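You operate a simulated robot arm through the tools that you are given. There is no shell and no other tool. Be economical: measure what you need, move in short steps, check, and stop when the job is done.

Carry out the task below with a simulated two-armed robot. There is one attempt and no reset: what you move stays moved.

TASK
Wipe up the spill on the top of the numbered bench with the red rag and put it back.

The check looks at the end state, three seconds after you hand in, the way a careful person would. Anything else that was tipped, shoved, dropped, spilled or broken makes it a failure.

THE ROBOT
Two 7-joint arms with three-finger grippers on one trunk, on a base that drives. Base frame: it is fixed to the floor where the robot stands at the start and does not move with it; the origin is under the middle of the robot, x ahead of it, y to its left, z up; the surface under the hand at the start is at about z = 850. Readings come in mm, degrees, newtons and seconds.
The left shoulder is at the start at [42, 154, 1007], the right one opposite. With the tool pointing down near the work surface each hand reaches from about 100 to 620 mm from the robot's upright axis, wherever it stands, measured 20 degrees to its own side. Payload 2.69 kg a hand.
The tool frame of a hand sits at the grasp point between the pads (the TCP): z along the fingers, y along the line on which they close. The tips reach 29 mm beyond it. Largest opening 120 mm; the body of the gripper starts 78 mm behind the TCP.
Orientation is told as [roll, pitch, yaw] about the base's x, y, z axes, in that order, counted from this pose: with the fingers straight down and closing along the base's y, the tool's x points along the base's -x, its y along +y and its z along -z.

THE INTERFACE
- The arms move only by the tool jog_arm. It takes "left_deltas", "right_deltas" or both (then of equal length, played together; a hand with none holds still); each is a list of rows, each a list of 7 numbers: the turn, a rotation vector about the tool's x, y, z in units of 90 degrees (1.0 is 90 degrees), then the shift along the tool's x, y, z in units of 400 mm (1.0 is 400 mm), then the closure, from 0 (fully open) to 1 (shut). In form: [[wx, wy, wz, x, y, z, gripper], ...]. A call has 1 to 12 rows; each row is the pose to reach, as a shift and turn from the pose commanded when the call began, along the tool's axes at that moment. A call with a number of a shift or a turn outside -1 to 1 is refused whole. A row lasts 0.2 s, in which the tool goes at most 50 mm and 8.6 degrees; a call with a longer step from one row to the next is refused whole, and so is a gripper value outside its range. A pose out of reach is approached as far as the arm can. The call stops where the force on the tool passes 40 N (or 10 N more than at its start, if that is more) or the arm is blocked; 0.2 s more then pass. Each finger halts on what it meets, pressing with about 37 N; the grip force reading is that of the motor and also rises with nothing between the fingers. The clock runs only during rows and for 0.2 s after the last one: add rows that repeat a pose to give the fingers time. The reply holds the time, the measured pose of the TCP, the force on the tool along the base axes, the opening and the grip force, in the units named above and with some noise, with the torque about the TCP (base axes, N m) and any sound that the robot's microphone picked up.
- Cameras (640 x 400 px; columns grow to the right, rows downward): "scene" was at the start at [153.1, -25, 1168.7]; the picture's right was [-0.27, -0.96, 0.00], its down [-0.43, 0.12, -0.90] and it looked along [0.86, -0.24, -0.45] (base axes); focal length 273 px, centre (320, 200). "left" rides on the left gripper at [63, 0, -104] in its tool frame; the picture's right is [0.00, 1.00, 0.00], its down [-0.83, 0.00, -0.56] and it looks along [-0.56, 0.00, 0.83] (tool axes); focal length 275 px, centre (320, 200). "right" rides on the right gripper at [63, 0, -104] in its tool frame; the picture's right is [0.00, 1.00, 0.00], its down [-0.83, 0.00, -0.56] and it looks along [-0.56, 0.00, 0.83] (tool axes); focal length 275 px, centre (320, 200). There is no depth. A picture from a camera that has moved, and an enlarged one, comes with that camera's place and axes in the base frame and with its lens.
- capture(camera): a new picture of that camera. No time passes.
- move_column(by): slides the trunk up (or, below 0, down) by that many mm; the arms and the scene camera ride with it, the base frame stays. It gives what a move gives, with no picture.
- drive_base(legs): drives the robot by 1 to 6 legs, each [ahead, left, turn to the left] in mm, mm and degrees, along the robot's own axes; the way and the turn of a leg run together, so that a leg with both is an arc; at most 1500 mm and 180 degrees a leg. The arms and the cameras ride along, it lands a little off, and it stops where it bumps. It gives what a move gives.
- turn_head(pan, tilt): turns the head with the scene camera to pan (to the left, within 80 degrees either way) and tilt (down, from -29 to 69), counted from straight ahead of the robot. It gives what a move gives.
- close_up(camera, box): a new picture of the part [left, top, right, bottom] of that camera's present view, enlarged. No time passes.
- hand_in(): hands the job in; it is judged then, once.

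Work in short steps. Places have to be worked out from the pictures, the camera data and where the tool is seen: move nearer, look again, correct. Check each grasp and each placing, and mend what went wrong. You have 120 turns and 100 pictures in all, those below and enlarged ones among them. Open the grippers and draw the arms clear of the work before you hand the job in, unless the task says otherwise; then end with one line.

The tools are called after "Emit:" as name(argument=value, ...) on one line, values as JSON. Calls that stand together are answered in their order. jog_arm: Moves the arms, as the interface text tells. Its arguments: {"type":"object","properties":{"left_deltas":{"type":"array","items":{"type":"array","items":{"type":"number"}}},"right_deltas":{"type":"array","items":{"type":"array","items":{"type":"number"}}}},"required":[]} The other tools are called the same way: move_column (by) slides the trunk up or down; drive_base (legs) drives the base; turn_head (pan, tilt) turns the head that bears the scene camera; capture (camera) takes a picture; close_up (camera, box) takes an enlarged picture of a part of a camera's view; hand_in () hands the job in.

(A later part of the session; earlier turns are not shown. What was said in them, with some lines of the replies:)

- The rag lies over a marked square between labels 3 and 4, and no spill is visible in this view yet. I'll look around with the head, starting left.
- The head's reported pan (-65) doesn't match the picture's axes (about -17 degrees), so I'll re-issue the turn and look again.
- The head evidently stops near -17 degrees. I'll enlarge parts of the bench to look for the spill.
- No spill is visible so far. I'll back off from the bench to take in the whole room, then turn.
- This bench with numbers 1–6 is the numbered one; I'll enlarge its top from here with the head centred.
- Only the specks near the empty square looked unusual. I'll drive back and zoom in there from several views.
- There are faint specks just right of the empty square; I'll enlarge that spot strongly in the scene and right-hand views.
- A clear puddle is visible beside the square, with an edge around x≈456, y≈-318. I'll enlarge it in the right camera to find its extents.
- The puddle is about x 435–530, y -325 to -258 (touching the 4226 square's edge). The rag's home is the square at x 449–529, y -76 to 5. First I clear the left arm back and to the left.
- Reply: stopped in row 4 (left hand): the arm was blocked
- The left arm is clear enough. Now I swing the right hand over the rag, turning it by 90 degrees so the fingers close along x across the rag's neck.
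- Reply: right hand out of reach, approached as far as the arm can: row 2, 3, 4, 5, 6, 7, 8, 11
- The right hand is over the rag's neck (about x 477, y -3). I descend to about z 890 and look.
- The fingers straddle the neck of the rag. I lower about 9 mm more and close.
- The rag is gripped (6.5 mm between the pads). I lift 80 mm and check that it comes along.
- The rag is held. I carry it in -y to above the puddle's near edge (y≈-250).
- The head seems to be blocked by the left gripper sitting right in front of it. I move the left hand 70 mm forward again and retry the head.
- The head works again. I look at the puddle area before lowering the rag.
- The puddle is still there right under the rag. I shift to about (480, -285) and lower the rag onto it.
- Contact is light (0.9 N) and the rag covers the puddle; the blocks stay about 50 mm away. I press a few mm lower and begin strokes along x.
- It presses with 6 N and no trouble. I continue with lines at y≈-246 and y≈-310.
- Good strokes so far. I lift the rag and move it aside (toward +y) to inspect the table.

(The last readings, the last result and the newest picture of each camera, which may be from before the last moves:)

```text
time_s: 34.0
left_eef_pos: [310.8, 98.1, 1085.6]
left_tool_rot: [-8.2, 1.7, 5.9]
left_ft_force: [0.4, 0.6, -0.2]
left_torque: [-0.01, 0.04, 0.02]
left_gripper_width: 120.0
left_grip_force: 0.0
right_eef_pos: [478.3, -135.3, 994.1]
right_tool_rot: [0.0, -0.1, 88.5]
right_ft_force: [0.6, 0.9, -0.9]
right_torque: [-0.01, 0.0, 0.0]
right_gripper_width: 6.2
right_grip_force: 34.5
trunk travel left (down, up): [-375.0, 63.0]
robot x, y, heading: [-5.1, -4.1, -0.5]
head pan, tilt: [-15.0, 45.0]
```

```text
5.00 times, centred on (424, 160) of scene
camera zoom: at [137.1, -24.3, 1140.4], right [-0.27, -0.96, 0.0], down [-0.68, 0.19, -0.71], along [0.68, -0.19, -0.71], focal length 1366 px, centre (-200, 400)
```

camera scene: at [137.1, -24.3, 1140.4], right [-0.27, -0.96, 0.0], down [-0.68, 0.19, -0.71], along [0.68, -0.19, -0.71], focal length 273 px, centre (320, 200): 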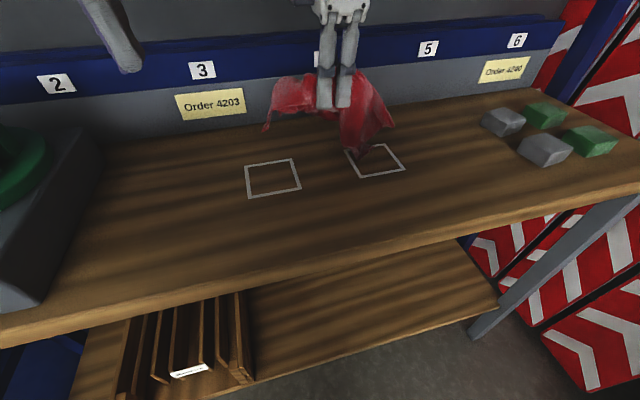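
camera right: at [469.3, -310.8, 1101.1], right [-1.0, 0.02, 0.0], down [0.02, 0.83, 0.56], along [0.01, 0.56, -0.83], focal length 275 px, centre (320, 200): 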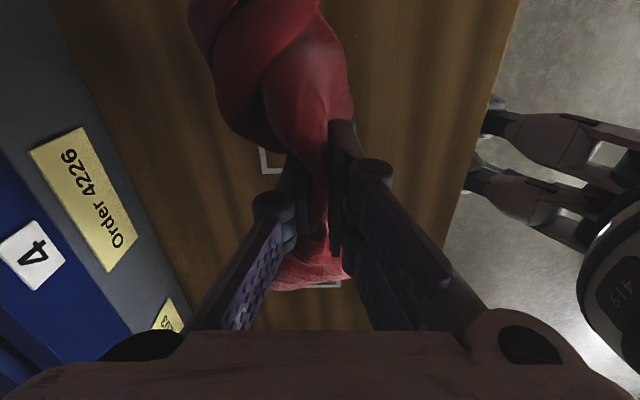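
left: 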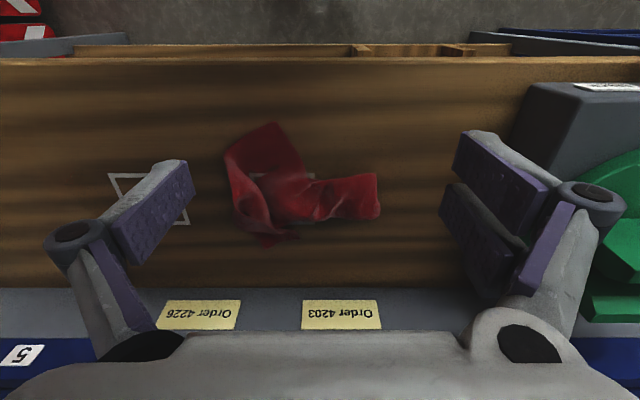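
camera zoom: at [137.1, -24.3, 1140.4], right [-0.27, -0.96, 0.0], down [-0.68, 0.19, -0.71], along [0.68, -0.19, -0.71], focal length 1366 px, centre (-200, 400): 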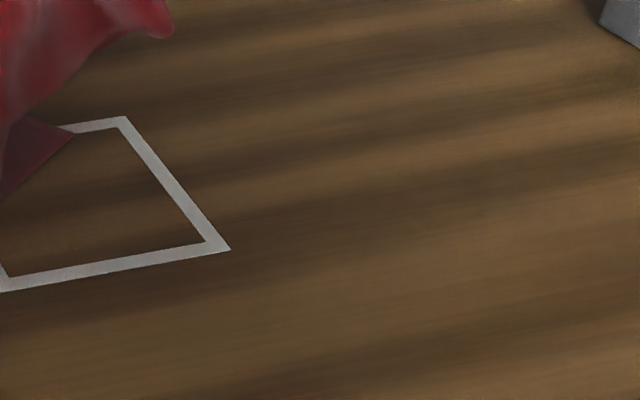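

The puddle appears gone. I check from the earlier viewpoint, where it showed most clearly, and others.

Emit:
turn_head(pan=-9, tilt=40)

Emit:
close_up(camera="scene", box=[400, 130, 528, 210])

Emit:
turn_head(pan=0, tilt=45)

Emit:
close_up(camera="scene", box=[400, 100, 560, 200])

```text
time_s: 34.7
left_eef_pos: [310.2, 98.4, 1086.6]
left_tool_rot: [-8.2, 1.6, 5.9]
left_ft_force: [-0.3, 0.2, 0.0]
left_torque: [0.01, -0.02, -0.02]
left_gripper_width: 120.0
left_grip_force: 0.0
right_eef_pos: [477.6, -138.2, 994.3]
right_tool_rot: [0.0, -0.2, 88.4]
right_ft_force: [0.1, -0.1, -0.6]
right_torque: [0.01, -0.02, 0.0]
right_gripper_width: 6.4
right_grip_force: 34.9
trunk travel left (down, up): [-375.0, 63.0]
robot x, y, heading: [-8.0, -3.0, -0.7]
head pan, tilt: [-9.0, 40.0]
```

```text
5.00 times, centred on (464, 170) of scene
camera zoom: at [142.5, -17.3, 1147.6], right [-0.17, -0.99, 0.0], down [-0.63, 0.11, -0.77], along [0.76, -0.13, -0.64], focal length 1366 px, centre (-400, 350)
```

zoom: 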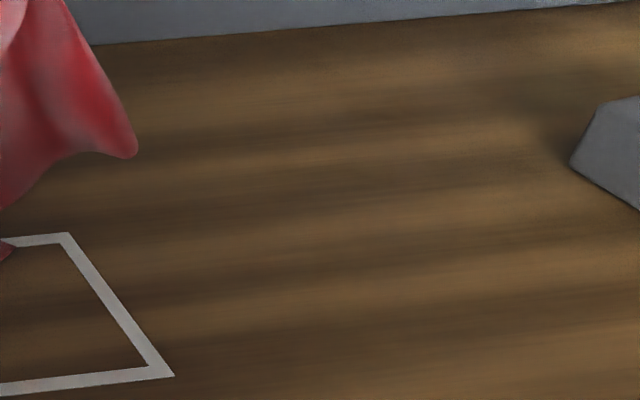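

```text
time_s: 35.4
left_eef_pos: [310.2, 97.7, 1085.3]
left_tool_rot: [-8.2, 1.8, 5.9]
left_ft_force: [0.2, -0.4, 0.6]
left_torque: [-0.02, 0.0, -0.01]
left_gripper_width: 120.1
left_grip_force: 0.1
right_eef_pos: [479.0, -138.5, 992.5]
right_tool_rot: [0.0, -0.1, 88.5]
right_ft_force: [-0.1, -0.3, -0.5]
right_torque: [0.02, -0.04, -0.01]
right_gripper_width: 6.4
right_grip_force: 34.4
trunk travel left (down, up): [-375.0, 63.0]
robot x, y, heading: [-5.4, 1.1, -0.5]
head pan, tilt: [0.0, 45.0]
```

```text
4.00 times, centred on (480, 150) of scene
camera zoom: at [140.0, -4.0, 1140.4], right [-0.01, -1.0, 0.0], down [-0.71, 0.01, -0.71], along [0.71, -0.01, -0.71], focal length 1093 px, centre (-320, 400)
```

zoom: 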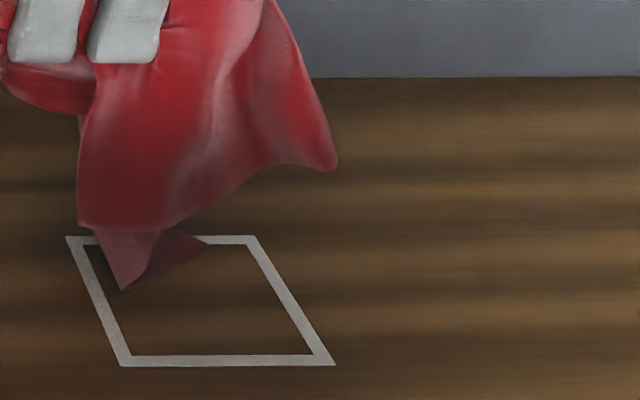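

The table is clean. I carry the rag back to where I took it (476, -9) and lower it.

Emit:
jog_arm(right_deltas=[[0, 0, 0, -0.1, 0, 0, 1], [0, 0, 0, -0.2, 0, 0, 1], [0, 0, 0, -0.3, 0, 0, 1], [0, 0, 0, -0.32, 0, 0.08, 1], [0, 0, 0, -0.32, 0, 0.18, 1], [0, 0, 0, -0.32, 0, 0.24, 1], [0, 0, 0, -0.32, 0, 0.27, 1]])

Emit:
capture(camera="scene")

Emit:
capture(camera="right")

```text
time_s: 37.0
left_eef_pos: [310.7, 98.4, 1086.8]
left_tool_rot: [-8.2, 1.7, 6.0]
left_ft_force: [0.6, 0.4, 0.3]
left_torque: [-0.03, 0.02, 0.02]
left_gripper_width: 120.1
left_grip_force: 0.1
right_eef_pos: [482.0, -8.0, 886.1]
right_tool_rot: [0.0, -0.1, 88.5]
right_ft_force: [-1.0, 1.2, 0.8]
right_torque: [-0.02, -0.01, -0.04]
right_gripper_width: 6.2
right_grip_force: 34.6
trunk travel left (down, up): [-375.0, 63.0]
robot x, y, heading: [-7.0, -1.0, -0.5]
head pan, tilt: [0.0, 45.0]
```

```text
62 pictures are left
camera scene: at [139.9, -3.9, 1140.4], right [-0.01, -1.0, 0.0], down [-0.71, 0.01, -0.71], along [0.71, -0.01, -0.71], focal length 273 px, centre (320, 200)
```

scene: 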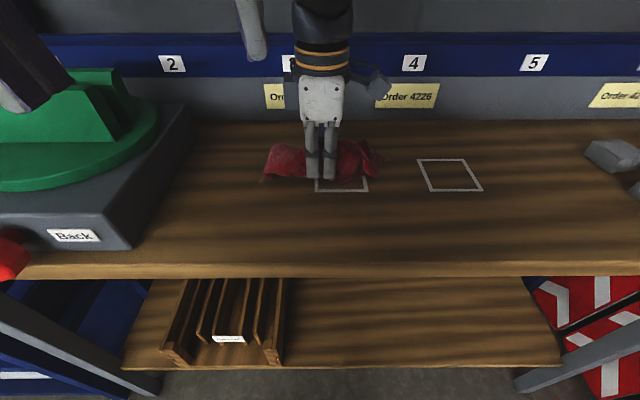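

```text
61 pictures are left
camera right: at [481.3, -70.9, 991.0], right [-1.0, 0.02, 0.0], down [0.02, 0.83, 0.56], along [0.01, 0.56, -0.83], focal length 275 px, centre (320, 200)
```

right: 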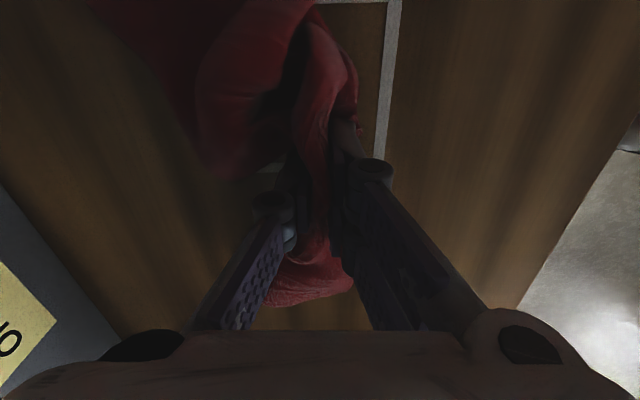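

The rag sits about 25 mm too far back relative to its square. I lift slightly, shift toward the robot and a bit to -y, and lower again.

Emit:
jog_arm(right_deltas=[[0, 0, 0, 0, 0, -0.08, 1], [0, 0, 0, 0.03, 0.1, -0.08, 1], [0, 0, 0, 0.035, 0.07, -0.03, 1], [0, 0, 0, 0.035, 0.07, 0.004, 1], [0, 0, 0, 0.035, 0.07, 0.004, 1]])

Emit:
capture(camera="scene")

```text
time_s: 38.2
left_eef_pos: [311.5, 98.7, 1087.2]
left_tool_rot: [-8.2, 1.7, 5.9]
left_ft_force: [-0.4, 0.3, -0.8]
left_torque: [0.01, -0.02, -0.01]
left_gripper_width: 120.3
left_grip_force: 0.1
right_eef_pos: [453.7, -21.6, 885.6]
right_tool_rot: [-0.1, -0.2, 88.6]
right_ft_force: [0.0, 2.3, 5.7]
right_torque: [-0.03, -0.02, -0.02]
right_gripper_width: 6.4
right_grip_force: 34.6
trunk travel left (down, up): [-375.0, 63.0]
robot x, y, heading: [-2.4, -2.7, -0.7]
head pan, tilt: [0.0, 45.0]
```

```text
60 pictures are left
camera scene: at [139.8, -3.7, 1140.5], right [-0.01, -1.0, 0.0], down [-0.71, 0.01, -0.71], along [0.71, -0.01, -0.71], focal length 273 px, centre (320, 200)
```

scene: 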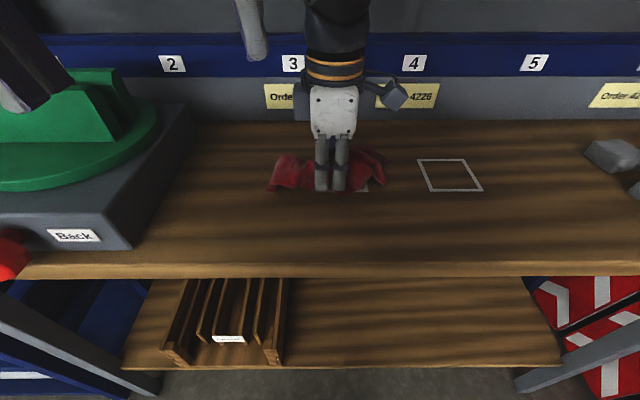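

The rag now covers its square. I open the fingers and rise straight up.

Emit:
jog_arm(right_deltas=[[0, 0, 0, 0, 0, 0, 0.7], [0, 0, 0, 0, 0, 0, 0.6], [0, 0, 0, 0, 0, 0, 0.6], [0, 0, 0, 0, 0, -0.06, 0.6], [0, 0, 0, 0, 0, -0.16, 0.6], [0, 0, 0, 0, 0, -0.26, 0.6], [0, 0, 0, 0, 0, -0.36, 0.6]])

Emit:
capture(camera="scene")

```text
time_s: 39.8
left_eef_pos: [310.1, 97.7, 1086.0]
left_tool_rot: [-8.2, 1.6, 5.9]
left_ft_force: [-0.3, -0.6, 0.2]
left_torque: [-0.02, 0.01, 0.0]
left_gripper_width: 120.1
left_grip_force: 0.0
right_eef_pos: [453.0, -21.6, 1029.4]
right_tool_rot: [-0.1, -0.1, 88.6]
right_ft_force: [0.7, -0.8, -0.6]
right_torque: [-0.05, 0.02, 0.02]
right_gripper_width: 48.1
right_grip_force: 0.0
trunk travel left (down, up): [-375.0, 63.0]
robot x, y, heading: [-5.3, 1.3, -0.6]
head pan, tilt: [0.0, 45.0]
```

```text
59 pictures are left
camera scene: at [139.8, -3.8, 1140.4], right [-0.01, -1.0, 0.0], down [-0.71, 0.01, -0.71], along [0.71, -0.01, -0.71], focal length 273 px, centre (320, 200)
```

scene: 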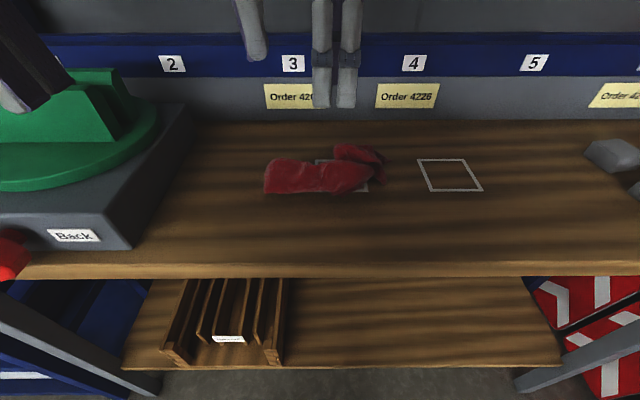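

The rag was released on its square but sits some 25 mm toward +y. I re-grasp at the same place and shift it that much in -y.

Emit:
jog_arm(right_deltas=[[0, 0, 0, 0, 0, 0.09, 0.35], [0, 0, 0, 0, 0, 0.18, 0.35], [0, 0, 0, 0, 0, 0.27, 0.35], [0, 0, 0, 0, 0, 0.34, 0.35], [0, 0, 0, 0, 0, 0.355, 0.35], [0, 0, 0, 0, 0, 0.355, 0.8], [0, 0, 0, 0, 0, 0.355, 1], [0, 0, 0, 0, 0, 0.355, 1], [0, 0, 0, 0.03, 0, 0.33, 1], [0, 0, 0, 0.065, 0, 0.33, 1], [0, 0, 0, 0.065, 0, 0.35, 1]])

Emit:
capture(camera="scene")

```text
time_s: 42.2
left_eef_pos: [310.6, 98.3, 1086.0]
left_tool_rot: [-8.2, 1.7, 5.9]
left_ft_force: [-0.3, 0.7, -0.3]
left_torque: [0.0, 0.0, 0.0]
left_gripper_width: 120.2
left_grip_force: 0.0
right_eef_pos: [452.2, -49.3, 889.0]
right_tool_rot: [0.0, 0.0, 88.5]
right_ft_force: [0.2, -0.1, 1.0]
right_torque: [-0.02, -0.03, 0.01]
right_gripper_width: 8.1
right_grip_force: 35.7
trunk travel left (down, up): [-375.0, 63.0]
robot x, y, heading: [-5.9, -3.8, -0.5]
head pan, tilt: [0.0, 45.0]
```

```text
58 pictures are left
camera scene: at [139.9, -3.8, 1140.4], right [-0.01, -1.0, 0.0], down [-0.71, 0.01, -0.71], along [0.71, -0.01, -0.71], focal length 273 px, centre (320, 200)
```

scene: 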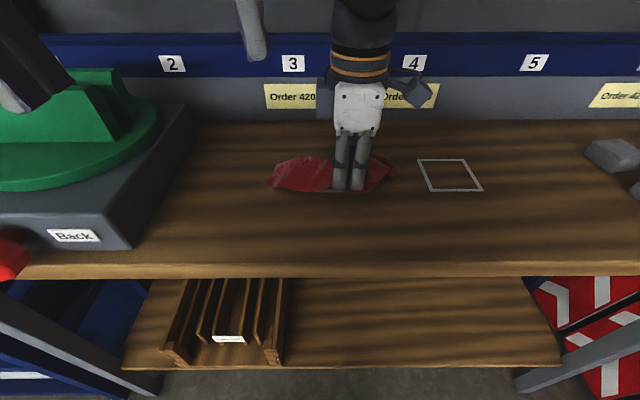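

Shifted. I open again and rise.

Emit:
jog_arm(right_deltas=[[0, 0, 0, 0, 0, 0, 0.7], [0, 0, 0, 0, 0, 0, 0.6], [0, 0, 0, 0, 0, 0, 0.6], [0, 0, 0, 0, 0, -0.06, 0.6], [0, 0, 0, 0, 0, -0.16, 0.6], [0, 0, 0, 0, 0, -0.26, 0.6], [0, 0, 0, 0, 0, -0.38, 0.6]])

Emit:
capture(camera="scene")

```text
time_s: 43.8
left_eef_pos: [309.9, 98.7, 1085.7]
left_tool_rot: [-8.0, 1.7, 5.9]
left_ft_force: [0.1, 0.4, -0.3]
left_torque: [0.0, 0.02, -0.01]
left_gripper_width: 119.9
left_grip_force: 0.0
right_eef_pos: [454.1, -48.9, 1040.3]
right_tool_rot: [0.0, -0.1, 88.6]
right_ft_force: [-0.7, -0.1, 0.1]
right_torque: [-0.01, 0.0, -0.01]
right_gripper_width: 48.2
right_grip_force: 0.0
trunk travel left (down, up): [-375.0, 63.0]
robot x, y, heading: [-5.0, -1.3, -0.4]
head pan, tilt: [0.0, 45.0]
```

```text
57 pictures are left
camera scene: at [139.7, -3.8, 1140.4], right [-0.01, -1.0, 0.0], down [-0.71, 0.01, -0.71], along [0.71, -0.01, -0.71], focal length 273 px, centre (320, 200)
```

scene: 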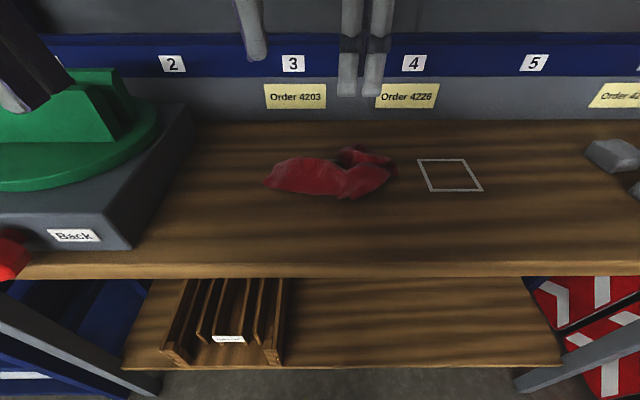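

The rag covers its square well. I draw the right arm back to its own side, open both hands, and inspect the bench once more.

Emit:
jog_arm(right_deltas=[[0, 0, 0, 0.1, 0.02, -0.03, 0.3], [0, 0, 0, 0.2, 0.04, -0.03, 0], [0, 0, 0, 0.3, 0.08, -0.03, 0], [0, 0, 0, 0.4, 0.12, -0.03, 0], [0, 0, 0, 0.5, 0.16, -0.03, 0], [0, 0, 0, 0.6, 0.2, -0.03, 0], [0, 0, 0, 0.7, 0.24, -0.03, 0], [0, 0, 0, 0.75, 0.28, -0.03, 0]])

Emit:
turn_head(pan=-15, tilt=40)

Emit:
capture(camera="scene")

Emit:
close_up(camera="scene", box=[340, 130, 500, 230])

```text
time_s: 45.6
left_eef_pos: [309.2, 99.1, 1087.0]
left_tool_rot: [-8.1, 1.7, 6.0]
left_ft_force: [-0.4, -0.6, 0.0]
left_torque: [0.0, 0.02, -0.02]
left_gripper_width: 120.2
left_grip_force: 0.1
right_eef_pos: [337.6, -346.3, 1049.2]
right_tool_rot: [-0.1, -0.1, 88.5]
right_ft_force: [-0.4, -0.1, -0.6]
right_torque: [0.01, -0.02, 0.0]
right_gripper_width: 120.1
right_grip_force: 0.1
right hand out of reach, approached as far as the arm can: row 8
trunk travel left (down, up): [-375.0, 63.0]
robot x, y, heading: [-5.8, -3.6, -0.7]
head pan, tilt: [0.0, 45.0]
```

```text
time_s: 46.4
left_eef_pos: [309.9, 97.0, 1086.1]
left_tool_rot: [-8.1, 1.7, 5.9]
left_ft_force: [0.1, 0.6, 0.6]
left_torque: [0.0, 0.03, 0.0]
left_gripper_width: 120.0
left_grip_force: 0.0
right_eef_pos: [337.3, -344.4, 1050.2]
right_tool_rot: [0.0, -0.2, 88.5]
right_ft_force: [0.2, 0.2, 0.1]
right_torque: [-0.01, 0.0, 0.0]
right_gripper_width: 120.0
right_grip_force: 0.0
trunk travel left (down, up): [-375.0, 63.0]
robot x, y, heading: [-4.6, -3.4, -0.4]
head pan, tilt: [-15.0, 40.0]
```

```text
56 pictures are left
camera scene: at [140.6, -25.9, 1147.6], right [-0.27, -0.96, 0.0], down [-0.62, 0.17, -0.77], along [0.74, -0.2, -0.64], focal length 273 px, centre (320, 200)
```

scene: 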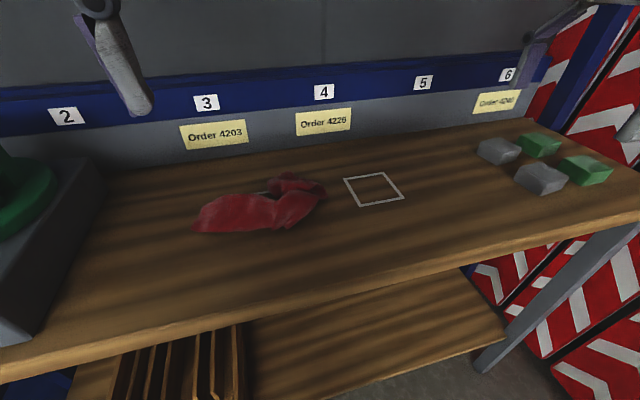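

```text
4.00 times, centred on (420, 180) of scene
camera zoom: at [140.6, -25.9, 1147.6], right [-0.27, -0.96, 0.0], down [-0.62, 0.17, -0.77], along [0.74, -0.2, -0.64], focal length 1093 px, centre (-80, 280)
```

zoom: 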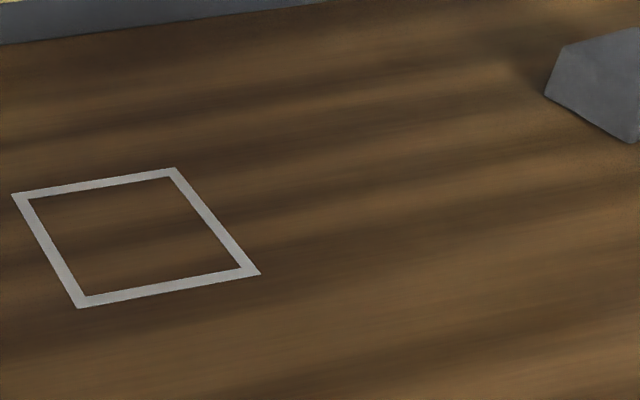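

The puddle spot is clean. One last scan of the rest of the bench top for any residue.

Emit:
close_up(camera="scene", box=[400, 110, 640, 260])

Emit:
close_up(camera="scene", box=[60, 140, 380, 340])

Emit:
close_up(camera="right", box=[0, 0, 640, 400])

```text
2.67 times, centred on (520, 185) of scene
camera zoom: at [140.6, -25.9, 1147.6], right [-0.27, -0.96, 0.0], down [-0.62, 0.17, -0.77], along [0.74, -0.2, -0.64], focal length 729 px, centre (-213, 240)
```

zoom: 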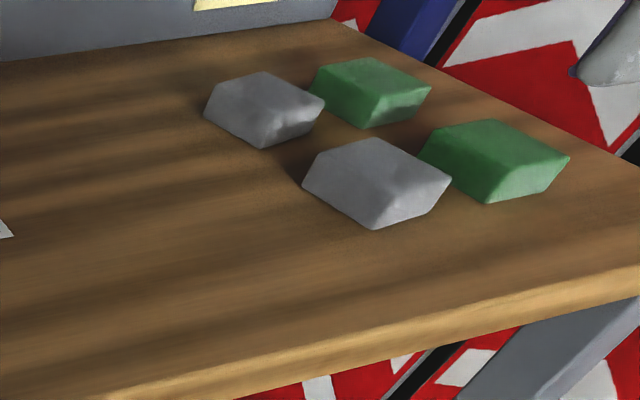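

```text
2.00 times, centred on (220, 240) of scene
camera zoom: at [140.6, -25.9, 1147.6], right [-0.27, -0.96, 0.0], down [-0.62, 0.17, -0.77], along [0.74, -0.2, -0.64], focal length 546 px, centre (520, 120)
```

zoom: 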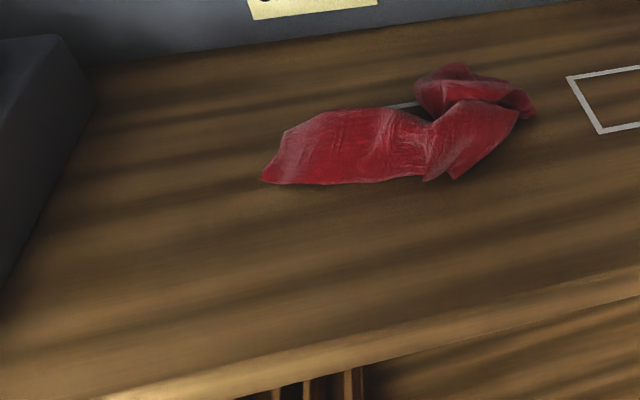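

```text
1.00 times, centred on (320, 200) of right (not enlarged: the box is as wide or as high as the picture)
camera zoom: at [336.3, -406.8, 1154.6], right [-1.0, 0.02, 0.0], down [0.02, 0.83, 0.56], along [0.01, 0.56, -0.83], focal length 275 px, centre (320, 200)
```

zoom: 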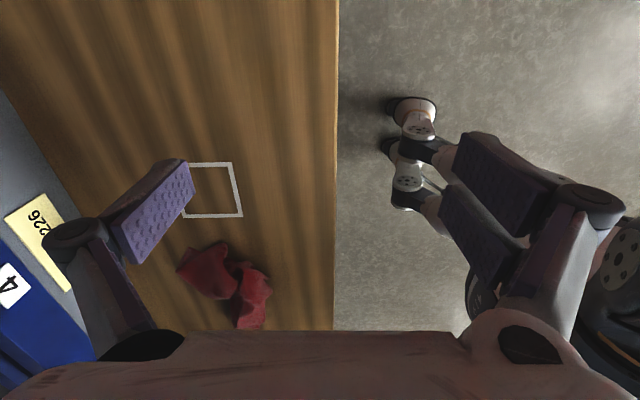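

The bench is clean, the rag is back on its square, the blocks are untouched, and both hands are open and clear. I hand in.

Emit:
hand_in()

```text
The job is handed in.
```

I wiped up the clear spill beside the Order 4226 square and put the red rag back on its own square at Order 4203; nothing else on the bench was disturbed.
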